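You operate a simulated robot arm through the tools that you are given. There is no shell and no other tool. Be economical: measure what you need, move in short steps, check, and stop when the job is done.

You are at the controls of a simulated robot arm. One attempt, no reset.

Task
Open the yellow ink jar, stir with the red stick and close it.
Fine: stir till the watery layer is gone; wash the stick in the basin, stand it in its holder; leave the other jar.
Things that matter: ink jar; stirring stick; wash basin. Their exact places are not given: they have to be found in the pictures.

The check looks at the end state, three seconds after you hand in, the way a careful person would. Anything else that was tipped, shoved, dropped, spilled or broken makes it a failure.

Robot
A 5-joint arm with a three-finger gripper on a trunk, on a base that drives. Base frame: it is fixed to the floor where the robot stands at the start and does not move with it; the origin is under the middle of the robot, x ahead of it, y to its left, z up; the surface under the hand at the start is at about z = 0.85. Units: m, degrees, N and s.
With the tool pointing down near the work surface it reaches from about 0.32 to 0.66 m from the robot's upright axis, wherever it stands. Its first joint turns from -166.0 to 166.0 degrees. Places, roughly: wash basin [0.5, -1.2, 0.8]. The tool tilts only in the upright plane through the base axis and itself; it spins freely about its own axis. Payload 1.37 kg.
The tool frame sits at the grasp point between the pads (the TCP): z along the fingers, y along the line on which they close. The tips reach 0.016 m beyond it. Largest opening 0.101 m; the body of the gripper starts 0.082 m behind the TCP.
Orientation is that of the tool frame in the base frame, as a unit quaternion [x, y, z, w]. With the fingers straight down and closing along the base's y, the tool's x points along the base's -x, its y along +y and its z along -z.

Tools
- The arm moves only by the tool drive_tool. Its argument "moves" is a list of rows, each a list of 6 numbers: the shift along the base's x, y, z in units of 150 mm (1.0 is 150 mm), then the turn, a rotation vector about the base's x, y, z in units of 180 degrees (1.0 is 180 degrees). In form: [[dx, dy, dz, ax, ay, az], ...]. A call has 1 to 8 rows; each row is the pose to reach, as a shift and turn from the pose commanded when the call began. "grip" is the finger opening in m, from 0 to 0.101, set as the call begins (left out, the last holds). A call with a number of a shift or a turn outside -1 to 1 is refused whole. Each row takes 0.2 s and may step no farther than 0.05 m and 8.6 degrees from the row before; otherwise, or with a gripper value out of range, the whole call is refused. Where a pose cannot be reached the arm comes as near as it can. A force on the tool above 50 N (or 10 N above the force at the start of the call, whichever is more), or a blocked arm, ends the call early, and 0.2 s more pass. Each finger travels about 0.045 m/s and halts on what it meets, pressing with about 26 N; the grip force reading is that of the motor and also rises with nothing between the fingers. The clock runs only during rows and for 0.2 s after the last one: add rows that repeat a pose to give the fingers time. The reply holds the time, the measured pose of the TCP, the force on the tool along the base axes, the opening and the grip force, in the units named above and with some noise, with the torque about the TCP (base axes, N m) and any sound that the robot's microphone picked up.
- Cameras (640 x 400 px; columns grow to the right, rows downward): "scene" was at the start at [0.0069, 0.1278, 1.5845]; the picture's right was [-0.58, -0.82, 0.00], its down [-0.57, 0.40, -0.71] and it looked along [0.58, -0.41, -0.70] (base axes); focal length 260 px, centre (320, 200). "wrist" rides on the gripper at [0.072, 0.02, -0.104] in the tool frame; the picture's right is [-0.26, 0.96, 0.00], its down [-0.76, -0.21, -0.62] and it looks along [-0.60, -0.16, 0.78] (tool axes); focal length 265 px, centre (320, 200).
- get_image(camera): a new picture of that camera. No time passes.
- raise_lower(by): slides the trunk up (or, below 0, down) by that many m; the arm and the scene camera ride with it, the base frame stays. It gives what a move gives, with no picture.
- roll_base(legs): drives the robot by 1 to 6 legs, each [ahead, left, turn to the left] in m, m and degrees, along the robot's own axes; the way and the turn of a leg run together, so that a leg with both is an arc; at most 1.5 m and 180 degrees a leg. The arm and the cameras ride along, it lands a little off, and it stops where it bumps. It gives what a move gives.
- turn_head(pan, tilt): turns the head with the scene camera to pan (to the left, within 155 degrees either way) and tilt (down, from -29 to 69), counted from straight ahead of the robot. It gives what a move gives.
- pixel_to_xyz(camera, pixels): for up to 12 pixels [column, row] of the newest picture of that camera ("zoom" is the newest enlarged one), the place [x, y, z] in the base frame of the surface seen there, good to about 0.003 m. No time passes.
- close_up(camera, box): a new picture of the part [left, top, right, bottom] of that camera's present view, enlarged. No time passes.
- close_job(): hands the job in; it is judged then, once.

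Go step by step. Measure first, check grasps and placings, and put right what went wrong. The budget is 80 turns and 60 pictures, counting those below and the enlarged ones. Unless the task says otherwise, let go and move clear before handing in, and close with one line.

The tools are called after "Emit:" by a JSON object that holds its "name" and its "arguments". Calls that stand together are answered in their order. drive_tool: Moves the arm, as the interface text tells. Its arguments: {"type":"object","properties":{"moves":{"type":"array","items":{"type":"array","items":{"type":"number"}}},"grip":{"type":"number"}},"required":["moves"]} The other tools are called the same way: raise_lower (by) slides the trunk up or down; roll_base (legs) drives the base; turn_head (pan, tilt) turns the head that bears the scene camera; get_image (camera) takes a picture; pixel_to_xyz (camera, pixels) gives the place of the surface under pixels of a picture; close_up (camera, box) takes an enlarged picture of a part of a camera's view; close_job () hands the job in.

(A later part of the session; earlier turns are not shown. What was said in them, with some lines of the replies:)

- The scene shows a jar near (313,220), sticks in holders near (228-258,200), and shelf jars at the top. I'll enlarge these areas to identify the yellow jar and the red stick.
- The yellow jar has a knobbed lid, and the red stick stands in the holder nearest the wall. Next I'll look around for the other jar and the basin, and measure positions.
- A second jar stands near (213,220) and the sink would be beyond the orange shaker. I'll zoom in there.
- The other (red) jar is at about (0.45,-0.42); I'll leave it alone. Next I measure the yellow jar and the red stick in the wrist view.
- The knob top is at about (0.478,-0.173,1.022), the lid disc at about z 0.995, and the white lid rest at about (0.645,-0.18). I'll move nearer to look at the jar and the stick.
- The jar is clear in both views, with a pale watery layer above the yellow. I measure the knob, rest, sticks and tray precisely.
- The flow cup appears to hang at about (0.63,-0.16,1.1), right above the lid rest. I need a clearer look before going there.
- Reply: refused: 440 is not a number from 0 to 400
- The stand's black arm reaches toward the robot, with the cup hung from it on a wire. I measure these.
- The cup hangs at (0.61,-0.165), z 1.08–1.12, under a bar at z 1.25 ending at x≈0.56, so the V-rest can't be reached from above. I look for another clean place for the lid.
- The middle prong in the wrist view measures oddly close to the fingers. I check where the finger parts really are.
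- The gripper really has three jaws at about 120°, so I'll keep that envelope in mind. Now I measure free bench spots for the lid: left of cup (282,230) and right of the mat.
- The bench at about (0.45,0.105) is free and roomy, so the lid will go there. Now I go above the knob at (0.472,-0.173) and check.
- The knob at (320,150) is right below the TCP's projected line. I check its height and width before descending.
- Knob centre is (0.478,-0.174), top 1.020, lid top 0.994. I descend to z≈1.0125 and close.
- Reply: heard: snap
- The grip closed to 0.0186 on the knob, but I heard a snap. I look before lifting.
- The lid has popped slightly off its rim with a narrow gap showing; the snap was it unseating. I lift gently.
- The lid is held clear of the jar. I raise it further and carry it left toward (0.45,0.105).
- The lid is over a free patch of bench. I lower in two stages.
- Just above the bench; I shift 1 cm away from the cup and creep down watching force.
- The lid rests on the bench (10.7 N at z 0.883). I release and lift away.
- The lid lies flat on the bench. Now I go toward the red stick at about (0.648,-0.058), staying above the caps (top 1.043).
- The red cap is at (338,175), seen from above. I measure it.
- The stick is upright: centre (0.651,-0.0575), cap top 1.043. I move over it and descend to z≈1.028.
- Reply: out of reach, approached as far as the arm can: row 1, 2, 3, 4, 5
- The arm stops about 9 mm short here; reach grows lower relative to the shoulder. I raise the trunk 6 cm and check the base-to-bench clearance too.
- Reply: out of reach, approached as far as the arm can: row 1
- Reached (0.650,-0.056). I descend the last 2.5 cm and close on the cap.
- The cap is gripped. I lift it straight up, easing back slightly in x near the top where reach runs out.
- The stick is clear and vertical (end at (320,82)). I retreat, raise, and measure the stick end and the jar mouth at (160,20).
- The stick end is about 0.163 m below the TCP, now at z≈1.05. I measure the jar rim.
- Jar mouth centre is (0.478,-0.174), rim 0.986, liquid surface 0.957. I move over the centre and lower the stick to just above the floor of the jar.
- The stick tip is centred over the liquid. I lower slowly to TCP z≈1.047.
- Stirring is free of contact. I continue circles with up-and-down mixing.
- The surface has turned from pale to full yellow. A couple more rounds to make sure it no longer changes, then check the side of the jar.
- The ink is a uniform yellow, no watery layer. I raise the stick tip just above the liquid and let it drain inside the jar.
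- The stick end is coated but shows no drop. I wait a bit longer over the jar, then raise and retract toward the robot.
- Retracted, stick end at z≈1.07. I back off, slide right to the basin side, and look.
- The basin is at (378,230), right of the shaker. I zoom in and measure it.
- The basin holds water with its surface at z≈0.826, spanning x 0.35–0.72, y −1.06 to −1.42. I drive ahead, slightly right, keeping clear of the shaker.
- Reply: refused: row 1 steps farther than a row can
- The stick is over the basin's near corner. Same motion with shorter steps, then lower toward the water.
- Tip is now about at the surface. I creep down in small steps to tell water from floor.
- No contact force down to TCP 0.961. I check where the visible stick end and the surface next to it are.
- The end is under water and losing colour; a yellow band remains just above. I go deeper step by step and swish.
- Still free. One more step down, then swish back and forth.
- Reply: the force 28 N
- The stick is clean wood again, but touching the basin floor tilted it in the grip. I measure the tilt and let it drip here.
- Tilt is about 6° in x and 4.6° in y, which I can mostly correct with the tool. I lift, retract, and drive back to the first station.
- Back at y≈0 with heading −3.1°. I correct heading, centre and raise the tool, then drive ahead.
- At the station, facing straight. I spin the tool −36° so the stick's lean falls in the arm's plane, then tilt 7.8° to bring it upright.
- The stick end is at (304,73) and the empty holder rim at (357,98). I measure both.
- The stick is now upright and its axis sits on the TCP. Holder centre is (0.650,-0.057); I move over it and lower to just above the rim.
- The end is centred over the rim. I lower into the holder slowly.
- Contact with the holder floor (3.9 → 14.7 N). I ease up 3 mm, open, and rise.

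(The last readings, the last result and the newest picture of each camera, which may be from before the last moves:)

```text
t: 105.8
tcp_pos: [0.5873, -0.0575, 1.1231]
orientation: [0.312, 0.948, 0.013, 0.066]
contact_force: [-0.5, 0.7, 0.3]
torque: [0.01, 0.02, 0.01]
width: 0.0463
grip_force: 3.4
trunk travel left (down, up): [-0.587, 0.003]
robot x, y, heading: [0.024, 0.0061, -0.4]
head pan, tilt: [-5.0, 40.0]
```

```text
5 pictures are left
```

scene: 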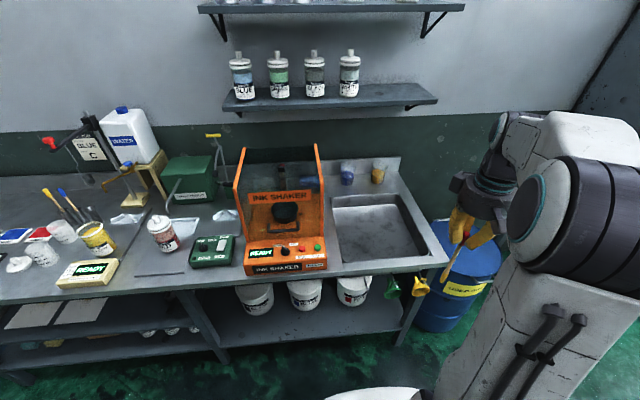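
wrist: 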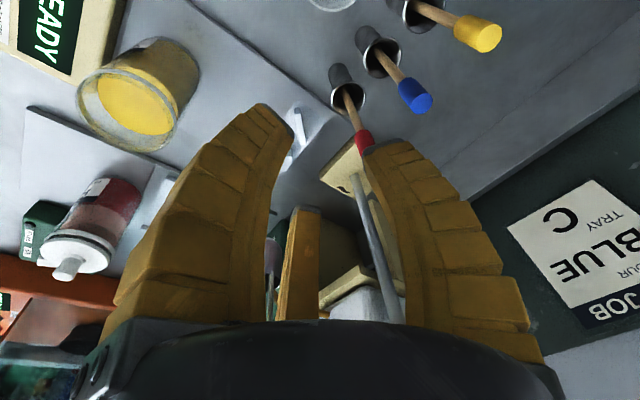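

The red stick stands in its holder. I undo tilt and spin, and head for the lid at (0.4445,0.1125).

Emit:
{"name": "drive_tool", "arguments": {"moves": [[-0.1, 0.1, 0, 0, 0.022, 0], [-0.3, 0.3, 0, 0, 0.043, 0], [-0.5, 0.5, 0, 0, 0.043, 0], [-0.7, 0.7, 0, 0, 0.043, 0], [-0.85, 0.9, 0, 0, 0.043, 0], [-0.95, 1, 0, 0, 0.043, 0]], "grip": 0.06}}

Emit:
{"name": "drive_tool", "arguments": {"moves": [[0, 0.05, -0.1, 0, 0, 0.04], [0, 0.1, -0.2, 0, 0, 0.08], [0, 0.13, -0.3, 0, 0, 0.12], [0, 0.13, -0.45, 0, 0, 0.16], [0, 0.13, -0.6, 0, 0, 0.2], [0, 0.13, -0.6, 0, 0, 0.2]]}}

Emit:
{"name": "get_image", "arguments": {"camera": "wrist"}}

```text
t: 107.2
tcp_pos: [0.4432, 0.0904, 1.1215]
orientation: [0.313, 0.95, 0.001, 0.0]
contact_force: [-0.1, -0.3, -0.2]
torque: [-0.03, -0.02, 0.01]
width: 0.0634
grip_force: 2.8
trunk travel left (down, up): [-0.587, 0.003]
robot x, y, heading: [0.0257, 0.0055, -0.4]
head pan, tilt: [-5.0, 40.0]
```

```text
t: 108.6
tcp_pos: [0.4445, 0.1119, 1.0319]
orientation: [0.004, 1.0, 0.0, 0.0]
contact_force: [-0.7, -0.4, -0.6]
torque: [-0.01, -0.03, 0.01]
width: 0.0634
grip_force: 2.1
trunk travel left (down, up): [-0.587, 0.003]
robot x, y, heading: [0.0231, 0.0069, -0.4]
head pan, tilt: [-5.0, 40.0]
```

```text
4 pictures are left
```

wrist: 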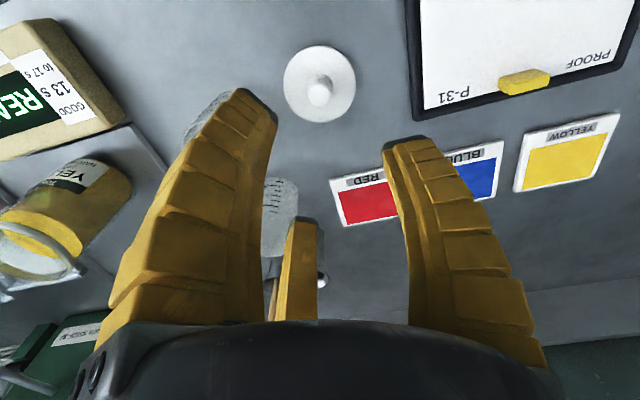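

The knob is at (320,93), the same relation as at release. I confirm by measuring, then also the jar rim.

Emit:
{"name": "pixel_to_xyz", "arguments": {"camera": "wrist", "pixels": [[320, 95], [311, 95], [329, 95], [320, 103], [285, 84], [355, 84], [320, 48], [325, 120]]}}

```text
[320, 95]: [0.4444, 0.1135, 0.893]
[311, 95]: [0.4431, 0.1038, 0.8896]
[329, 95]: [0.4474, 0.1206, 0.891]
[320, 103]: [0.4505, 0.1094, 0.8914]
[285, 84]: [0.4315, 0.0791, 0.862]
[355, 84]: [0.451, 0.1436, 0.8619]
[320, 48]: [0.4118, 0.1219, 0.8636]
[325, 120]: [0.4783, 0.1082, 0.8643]
```

Lid centre (0.445,0.1115) matches the TCP. I descend to z≈0.884 and grip the knob.

Emit:
{"name": "drive_tool", "arguments": {"moves": [[0, 0, -0.3, 0, 0, 0], [0, 0, -0.6, 0, 0, 0], [0, 0, -0.85, 0, 0, 0], [0, 0, -0.985, 0, 0, 0], [0, 0, -0.985, 0, 0, 0]]}}

Emit:
{"name": "drive_tool", "arguments": {"moves": [[0, 0, 0, 0, 0, 0], [0, 0, 0, 0, 0, 0], [0, 0, 0, 0, 0, 0], [0, 0, 0, 0, 0, 0], [0, 0, 0, 0, 0, 0], [0, 0, 0, 0, 0, 0]], "grip": 0.0}}

Emit:
{"name": "drive_tool", "arguments": {"moves": [[0, 0, 0.2, 0, 0, 0], [0, 0, 0.5, 0, 0, 0], [0, 0, 0.8, 0, 0, 0], [0, 0, 1, 0, 0, 0]]}}

```text
t: 109.8
tcp_pos: [0.4437, 0.1113, 0.8846]
orientation: [0.004, 1.0, 0.0, 0.0]
contact_force: [0.9, -0.6, 0.0]
torque: [0.05, -0.01, -0.01]
width: 0.063
grip_force: 2.3
trunk travel left (down, up): [-0.587, 0.003]
robot x, y, heading: [0.0258, 0.0059, -0.2]
head pan, tilt: [-5.0, 40.0]
```

```text
t: 111.2
tcp_pos: [0.4443, 0.1115, 0.8856]
orientation: [0.004, 1.0, 0.0, 0.001]
contact_force: [1.6, -0.1, 9.5]
torque: [-0.06, 0.05, -0.06]
width: 0.0163
grip_force: 26.4
trunk travel left (down, up): [-0.587, 0.003]
robot x, y, heading: [0.0288, 0.007, -0.1]
head pan, tilt: [-5.0, 40.0]
```

```text
t: 112.2
tcp_pos: [0.4484, 0.1106, 1.0343]
orientation: [0.004, 1.0, 0.0, 0.0]
contact_force: [-0.3, 0.2, -0.9]
torque: [-0.01, 0.0, 0.01]
width: 0.0138
grip_force: 26.4
trunk travel left (down, up): [-0.587, 0.003]
robot x, y, heading: [0.0258, 0.007, -0.2]
head pan, tilt: [-5.0, 40.0]
```

Lid held. I carry it high over the cups to just short of the jar.

Emit:
{"name": "drive_tool", "arguments": {"moves": [[0, 0, 0.3, 0, 0, 0], [0, -0.1, 0.5, 0, 0, 0], [0, -0.4, 0.5, 0, 0, 0], [0, -0.7, 0.5, 0, 0, 0], [0, -1, 0.5, 0, 0, 0]]}}

Emit:
{"name": "drive_tool", "arguments": {"moves": [[0, -0.3, 0, 0, 0, 0], [0, -0.6, 0, 0, 0, 0], [0.05, -0.9, 0, 0, 0, 0], [0.22, -0.905, 0, 0, 0, 0], [0.22, -0.905, -0.2, 0, 0, 0], [0.22, -0.905, -0.2, 0, 0, 0]]}}

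Emit:
{"name": "get_image", "arguments": {"camera": "wrist"}}

```text
t: 113.4
tcp_pos: [0.444, -0.0382, 1.1109]
orientation: [0.003, 1.0, 0.0, 0.0]
contact_force: [0.5, -0.8, -0.2]
torque: [0.02, 0.01, -0.01]
width: 0.0137
grip_force: 25.9
trunk travel left (down, up): [-0.587, 0.003]
robot x, y, heading: [0.0235, 0.0068, -0.2]
head pan, tilt: [-5.0, 40.0]
```

```text
t: 114.8
tcp_pos: [0.4788, -0.1779, 1.0818]
orientation: [0.003, 1.0, 0.0, 0.0]
contact_force: [-0.5, 0.6, 0.0]
torque: [0.01, 0.03, 0.01]
width: 0.014
grip_force: 26.3
trunk travel left (down, up): [-0.587, 0.003]
robot x, y, heading: [0.0262, 0.0085, -0.6]
head pan, tilt: [-5.0, 40.0]
```

```text
3 pictures are left
```

wrist: 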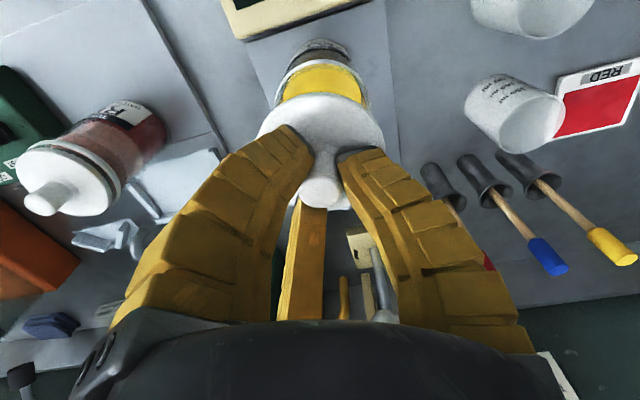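

Lid is over the jar. I measure lid edges against the jar rim edges.

Emit:
{"name": "pixel_to_xyz", "arguments": {"camera": "wrist", "pixels": [[260, 132], [382, 132], [300, 97], [340, 96], [320, 95], [277, 97], [367, 97], [282, 75], [363, 76], [320, 62], [320, 185], [300, 65]]}}

```text
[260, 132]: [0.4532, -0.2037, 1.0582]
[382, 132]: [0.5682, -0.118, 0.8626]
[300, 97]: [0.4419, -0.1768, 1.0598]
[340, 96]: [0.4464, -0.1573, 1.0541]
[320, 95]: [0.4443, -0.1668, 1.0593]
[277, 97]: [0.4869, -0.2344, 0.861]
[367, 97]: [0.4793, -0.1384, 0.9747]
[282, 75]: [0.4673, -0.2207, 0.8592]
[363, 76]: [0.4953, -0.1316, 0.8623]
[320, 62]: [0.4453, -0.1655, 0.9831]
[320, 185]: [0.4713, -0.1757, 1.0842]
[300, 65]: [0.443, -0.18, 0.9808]
```

Computed lid centre (0.478,-0.174) coincides with the rim centre. I lower to just above seating, then press in small steps.

Emit:
{"name": "drive_tool", "arguments": {"moves": [[0, 0, -0.15, 0, 0, 0], [0, 0, -0.3, 0, 0, 0], [0, 0, -0.39, 0, 0, 0], [0, 0, -0.39, 0, 0, 0]]}}

Emit:
{"name": "drive_tool", "arguments": {"moves": [[0, 0, -0.03, 0, 0, 0], [0, 0, -0.03, 0, 0, 0]]}}

```text
t: 115.8
tcp_pos: [0.4792, -0.1743, 1.0222]
orientation: [0.005, 1.0, 0.0, 0.001]
contact_force: [-0.5, -0.2, 4.5]
torque: [0.09, 0.04, 0.02]
width: 0.0151
grip_force: 26.3
trunk travel left (down, up): [-0.587, 0.003]
robot x, y, heading: [0.023, 0.0058, -0.6]
head pan, tilt: [-5.0, 40.0]
```

```text
t: 116.4
tcp_pos: [0.4772, -0.1737, 1.0189]
orientation: [0.004, 1.0, -0.001, 0.001]
contact_force: [2.1, -0.9, 16.0]
torque: [0.38, 0.17, -0.05]
width: 0.02
grip_force: 25.5
trunk travel left (down, up): [-0.587, 0.003]
robot x, y, heading: [0.0249, 0.0061, -0.6]
head pan, tilt: [-5.0, 40.0]
```

The lid sits on the rim (16 N) but hasn't snapped yet. I press further.

Emit:
{"name": "drive_tool", "arguments": {"moves": [[0, 0, -0.03, 0, 0, 0], [0, 0, -0.03, 0, 0, 0]]}}

Emit:
{"name": "drive_tool", "arguments": {"moves": [[0, 0, -0.03, 0, 0, 0], [0, 0, -0.03, 0, 0, 0]]}}

```text
t: 117.0
tcp_pos: [0.479, -0.1747, 1.0151]
orientation: [0.004, 1.0, 0.0, 0.002]
contact_force: [5.0, -4.6, 25.3]
torque: [0.01, -0.1, -0.04]
width: 0.025
grip_force: 26.4
trunk travel left (down, up): [-0.587, 0.003]
robot x, y, heading: [0.0277, 0.0063, -0.4]
head pan, tilt: [-5.0, 40.0]
```

```text
t: 117.6
tcp_pos: [0.4788, -0.1747, 1.0109]
orientation: [0.005, 1.0, -0.002, 0.003]
contact_force: [5.5, -4.8, 32.8]
torque: [0.01, 0.05, -0.02]
width: 0.0307
grip_force: 26.4
trunk travel left (down, up): [-0.587, 0.003]
robot x, y, heading: [0.024, 0.0063, -0.5]
head pan, tilt: [-5.0, 40.0]
```

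Fingers are spreading on the lid instead of pushing it. I release, rise above the knob, and check before pressing with closed fingers.

Emit:
{"name": "drive_tool", "arguments": {"moves": [[0, 0, 0.03, 0, 0, 0], [0, 0, 0.05, 0, 0, 0], [0, 0, 0.05, 0, 0, 0], [0, 0, 0.05, 0, 0, 0]], "grip": 0.06}}

Emit:
{"name": "drive_tool", "arguments": {"moves": [[0, 0, 0.15, 0, 0, 0], [0, 0, 0.3, 0, 0, 0], [0, 0, 0.3, 0, 0, 0]]}}

Emit:
{"name": "get_image", "arguments": {"camera": "wrist"}}

Emit:
{"name": "pixel_to_xyz", "arguments": {"camera": "wrist", "pixels": [[320, 140], [320, 150], [320, 160], [310, 155], [330, 155], [280, 130], [365, 125], [300, 100], [345, 105], [290, 160], [350, 155], [320, 92]]}}

```text
t: 118.6
tcp_pos: [0.4768, -0.1755, 1.0144]
orientation: [0.003, 1.0, 0.0, 0.0]
contact_force: [-0.5, -0.3, 5.0]
torque: [0.13, -0.03, 0.04]
width: 0.0639
grip_force: 2.9
trunk travel left (down, up): [-0.587, 0.003]
robot x, y, heading: [0.0243, 0.0073, -0.5]
head pan, tilt: [-5.0, 40.0]
```

```text
t: 119.4
tcp_pos: [0.4775, -0.1734, 1.0609]
orientation: [0.003, 1.0, 0.0, 0.0]
contact_force: [-0.4, 1.2, 0.0]
torque: [0.01, 0.03, -0.01]
width: 0.0632
grip_force: 2.1
trunk travel left (down, up): [-0.587, 0.003]
robot x, y, heading: [0.0216, 0.0066, -0.5]
head pan, tilt: [-5.0, 40.0]
```

```text
2 pictures are left
```

wrist: 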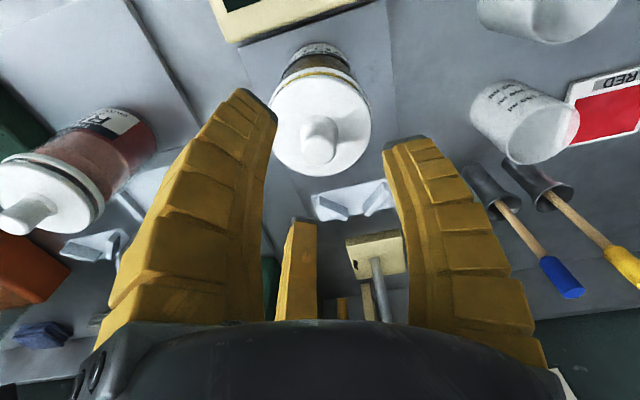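

```text
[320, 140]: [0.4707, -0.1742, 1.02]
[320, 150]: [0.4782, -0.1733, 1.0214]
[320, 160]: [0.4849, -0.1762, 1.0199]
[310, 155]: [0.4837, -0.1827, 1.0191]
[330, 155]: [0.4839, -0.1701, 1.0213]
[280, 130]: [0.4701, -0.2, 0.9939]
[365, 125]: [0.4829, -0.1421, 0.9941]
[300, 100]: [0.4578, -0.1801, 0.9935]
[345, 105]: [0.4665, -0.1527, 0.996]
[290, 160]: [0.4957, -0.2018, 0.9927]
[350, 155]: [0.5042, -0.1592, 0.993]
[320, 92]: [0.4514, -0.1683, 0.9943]
```

The lid is level with its top at 0.994, as it was originally. I press the knob top with closed fingers to make sure it's seated.

Emit:
{"name": "drive_tool", "arguments": {"moves": [[0, 0, 0, 0, 0, 0], [0, 0, 0, 0, 0, 0], [0, 0, 0, 0, 0, 0], [0, 0, 0, 0, 0, 0], [0, 0, -0.08, 0, 0, 0], [0, 0, -0.13, 0, 0, 0]], "grip": 0.0}}

Emit:
{"name": "drive_tool", "arguments": {"moves": [[0, 0, -0.02, 0, 0, 0], [0, 0, -0.02, 0, 0, 0]]}}

Emit:
{"name": "drive_tool", "arguments": {"moves": [[0, 0, -0.02, 0, 0, 0], [0, 0, -0.02, 0, 0, 0]]}}

```text
t: 120.8
tcp_pos: [0.4774, -0.1745, 1.0392]
orientation: [0.003, 1.0, 0.0, 0.001]
contact_force: [-0.4, -0.3, -0.2]
torque: [0.0, 0.02, -0.01]
width: 0.0
grip_force: 26.2
trunk travel left (down, up): [-0.587, 0.003]
robot x, y, heading: [0.0262, 0.0052, -0.4]
head pan, tilt: [-5.0, 40.0]
```

```text
t: 121.4
tcp_pos: [0.4765, -0.1749, 1.037]
orientation: [0.005, 1.0, 0.0, -0.001]
contact_force: [-0.6, 0.4, -0.6]
torque: [-0.02, 0.0, -0.03]
width: 0.0
grip_force: 25.3
trunk travel left (down, up): [-0.587, 0.003]
robot x, y, heading: [0.027, 0.0091, -0.6]
head pan, tilt: [-5.0, 40.0]
```

```text
t: 122.0
tcp_pos: [0.4768, -0.1746, 1.0342]
orientation: [0.005, 1.0, 0.0, 0.0]
contact_force: [0.2, 0.2, -0.3]
torque: [-0.01, -0.01, -0.01]
width: 0.0
grip_force: 26.2
trunk travel left (down, up): [-0.587, 0.003]
robot x, y, heading: [0.0251, 0.0066, -0.5]
head pan, tilt: [-5.0, 40.0]
```

Emit:
{"name": "drive_tool", "arguments": {"moves": [[0, 0, -0.02, 0, 0, 0], [0, 0, -0.02, 0, 0, 0]]}}

Emit:
{"name": "drive_tool", "arguments": {"moves": [[0, 0, -0.02, 0, 0, 0], [0, 0, -0.02, 0, 0, 0]]}}

```text
t: 122.6
tcp_pos: [0.4779, -0.175, 1.033]
orientation: [0.003, 1.0, -0.002, 0.002]
contact_force: [0.3, 1.4, 12.4]
torque: [0.0, 0.02, 0.02]
width: 0.0062
grip_force: 25.7
trunk travel left (down, up): [-0.587, 0.003]
robot x, y, heading: [0.0232, 0.0032, -0.6]
head pan, tilt: [-5.0, 40.0]
heard: snap
```

```text
t: 123.2
tcp_pos: [0.4763, -0.1747, 1.0316]
orientation: [0.003, 1.0, -0.001, 0.004]
contact_force: [1.3, 0.3, 31.3]
torque: [0.04, -0.04, 0.0]
width: 0.0061
grip_force: 26.0
trunk travel left (down, up): [-0.587, 0.003]
robot x, y, heading: [0.0262, 0.0071, -0.4]
head pan, tilt: [-5.0, 40.0]
```

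A snap: the lid is sealed (31 N, no further travel). I rise, retract to a clear place, and look over everything.

Emit:
{"name": "drive_tool", "arguments": {"moves": [[0, 0, 0.05, 0, 0, 0], [0, 0, 0.2, 0, 0, 0], [0, 0, 0.45, 0, 0, 0], [-0.25, 0, 0.65, 0, 0, 0], [-0.5, 0, 0.8, 0, 0, 0], [-0.5, -0.25, 0.9, 0, 0, 0]]}}

Emit:
{"name": "drive_tool", "arguments": {"moves": [[0, -0.3, 0, 0, 0, 0], [0, -0.6, 0, 0, 0, 0], [0, -0.6, 0, 0, 0, 0]]}}

Emit:
{"name": "turn_head", "arguments": {"pan": -12, "tilt": 55}}

Emit:
{"name": "close_up", "arguments": {"camera": "scene", "box": [220, 90, 500, 270]}}

```text
t: 124.6
tcp_pos: [0.4038, -0.2141, 1.1642]
orientation: [0.005, 1.0, 0.001, 0.0]
contact_force: [0.1, -0.9, -1.0]
torque: [0.02, 0.01, 0.01]
width: 0.0001
grip_force: 26.3
trunk travel left (down, up): [-0.587, 0.003]
robot x, y, heading: [0.0229, 0.0077, -0.3]
head pan, tilt: [-5.0, 40.0]
```

```text
t: 125.4
tcp_pos: [0.4026, -0.3015, 1.1666]
orientation: [0.003, 1.0, 0.0, 0.0]
contact_force: [1.0, 1.0, 0.0]
torque: [0.0, 0.03, 0.02]
width: 0.0
grip_force: 26.5
trunk travel left (down, up): [-0.587, 0.003]
robot x, y, heading: [0.0232, 0.0082, -0.3]
head pan, tilt: [-5.0, 40.0]
```

```text
t: 126.1
tcp_pos: [0.4027, -0.3004, 1.1664]
orientation: [0.004, 1.0, 0.0, 0.0]
contact_force: [0.6, -0.1, -0.1]
torque: [0.01, 0.01, -0.01]
width: 0.0001
grip_force: 25.9
trunk travel left (down, up): [-0.587, 0.003]
robot x, y, heading: [0.0288, 0.0088, -0.5]
head pan, tilt: [-12.0, 55.0]
```

```text
2.22 times, centred on (360, 180) of scene
```

zoom: 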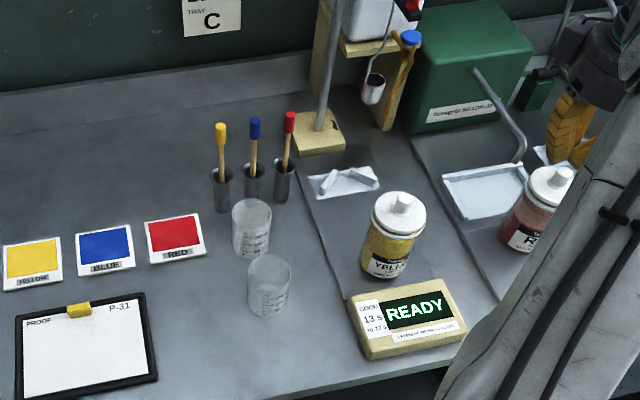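

The view shows the yellow jar closed with uniform ink, the red stick in its holder, and everything else where it was; the arm is clear. I hand in.

Emit:
{"name": "close_job", "arguments": {}}

```text
The job is handed in.
```

The yellow ink is stirred until the watery layer was gone, and the jar is closed again with its lid snapped on. The red stick is washed clean and back in its holder, and I did not touch the other jar.
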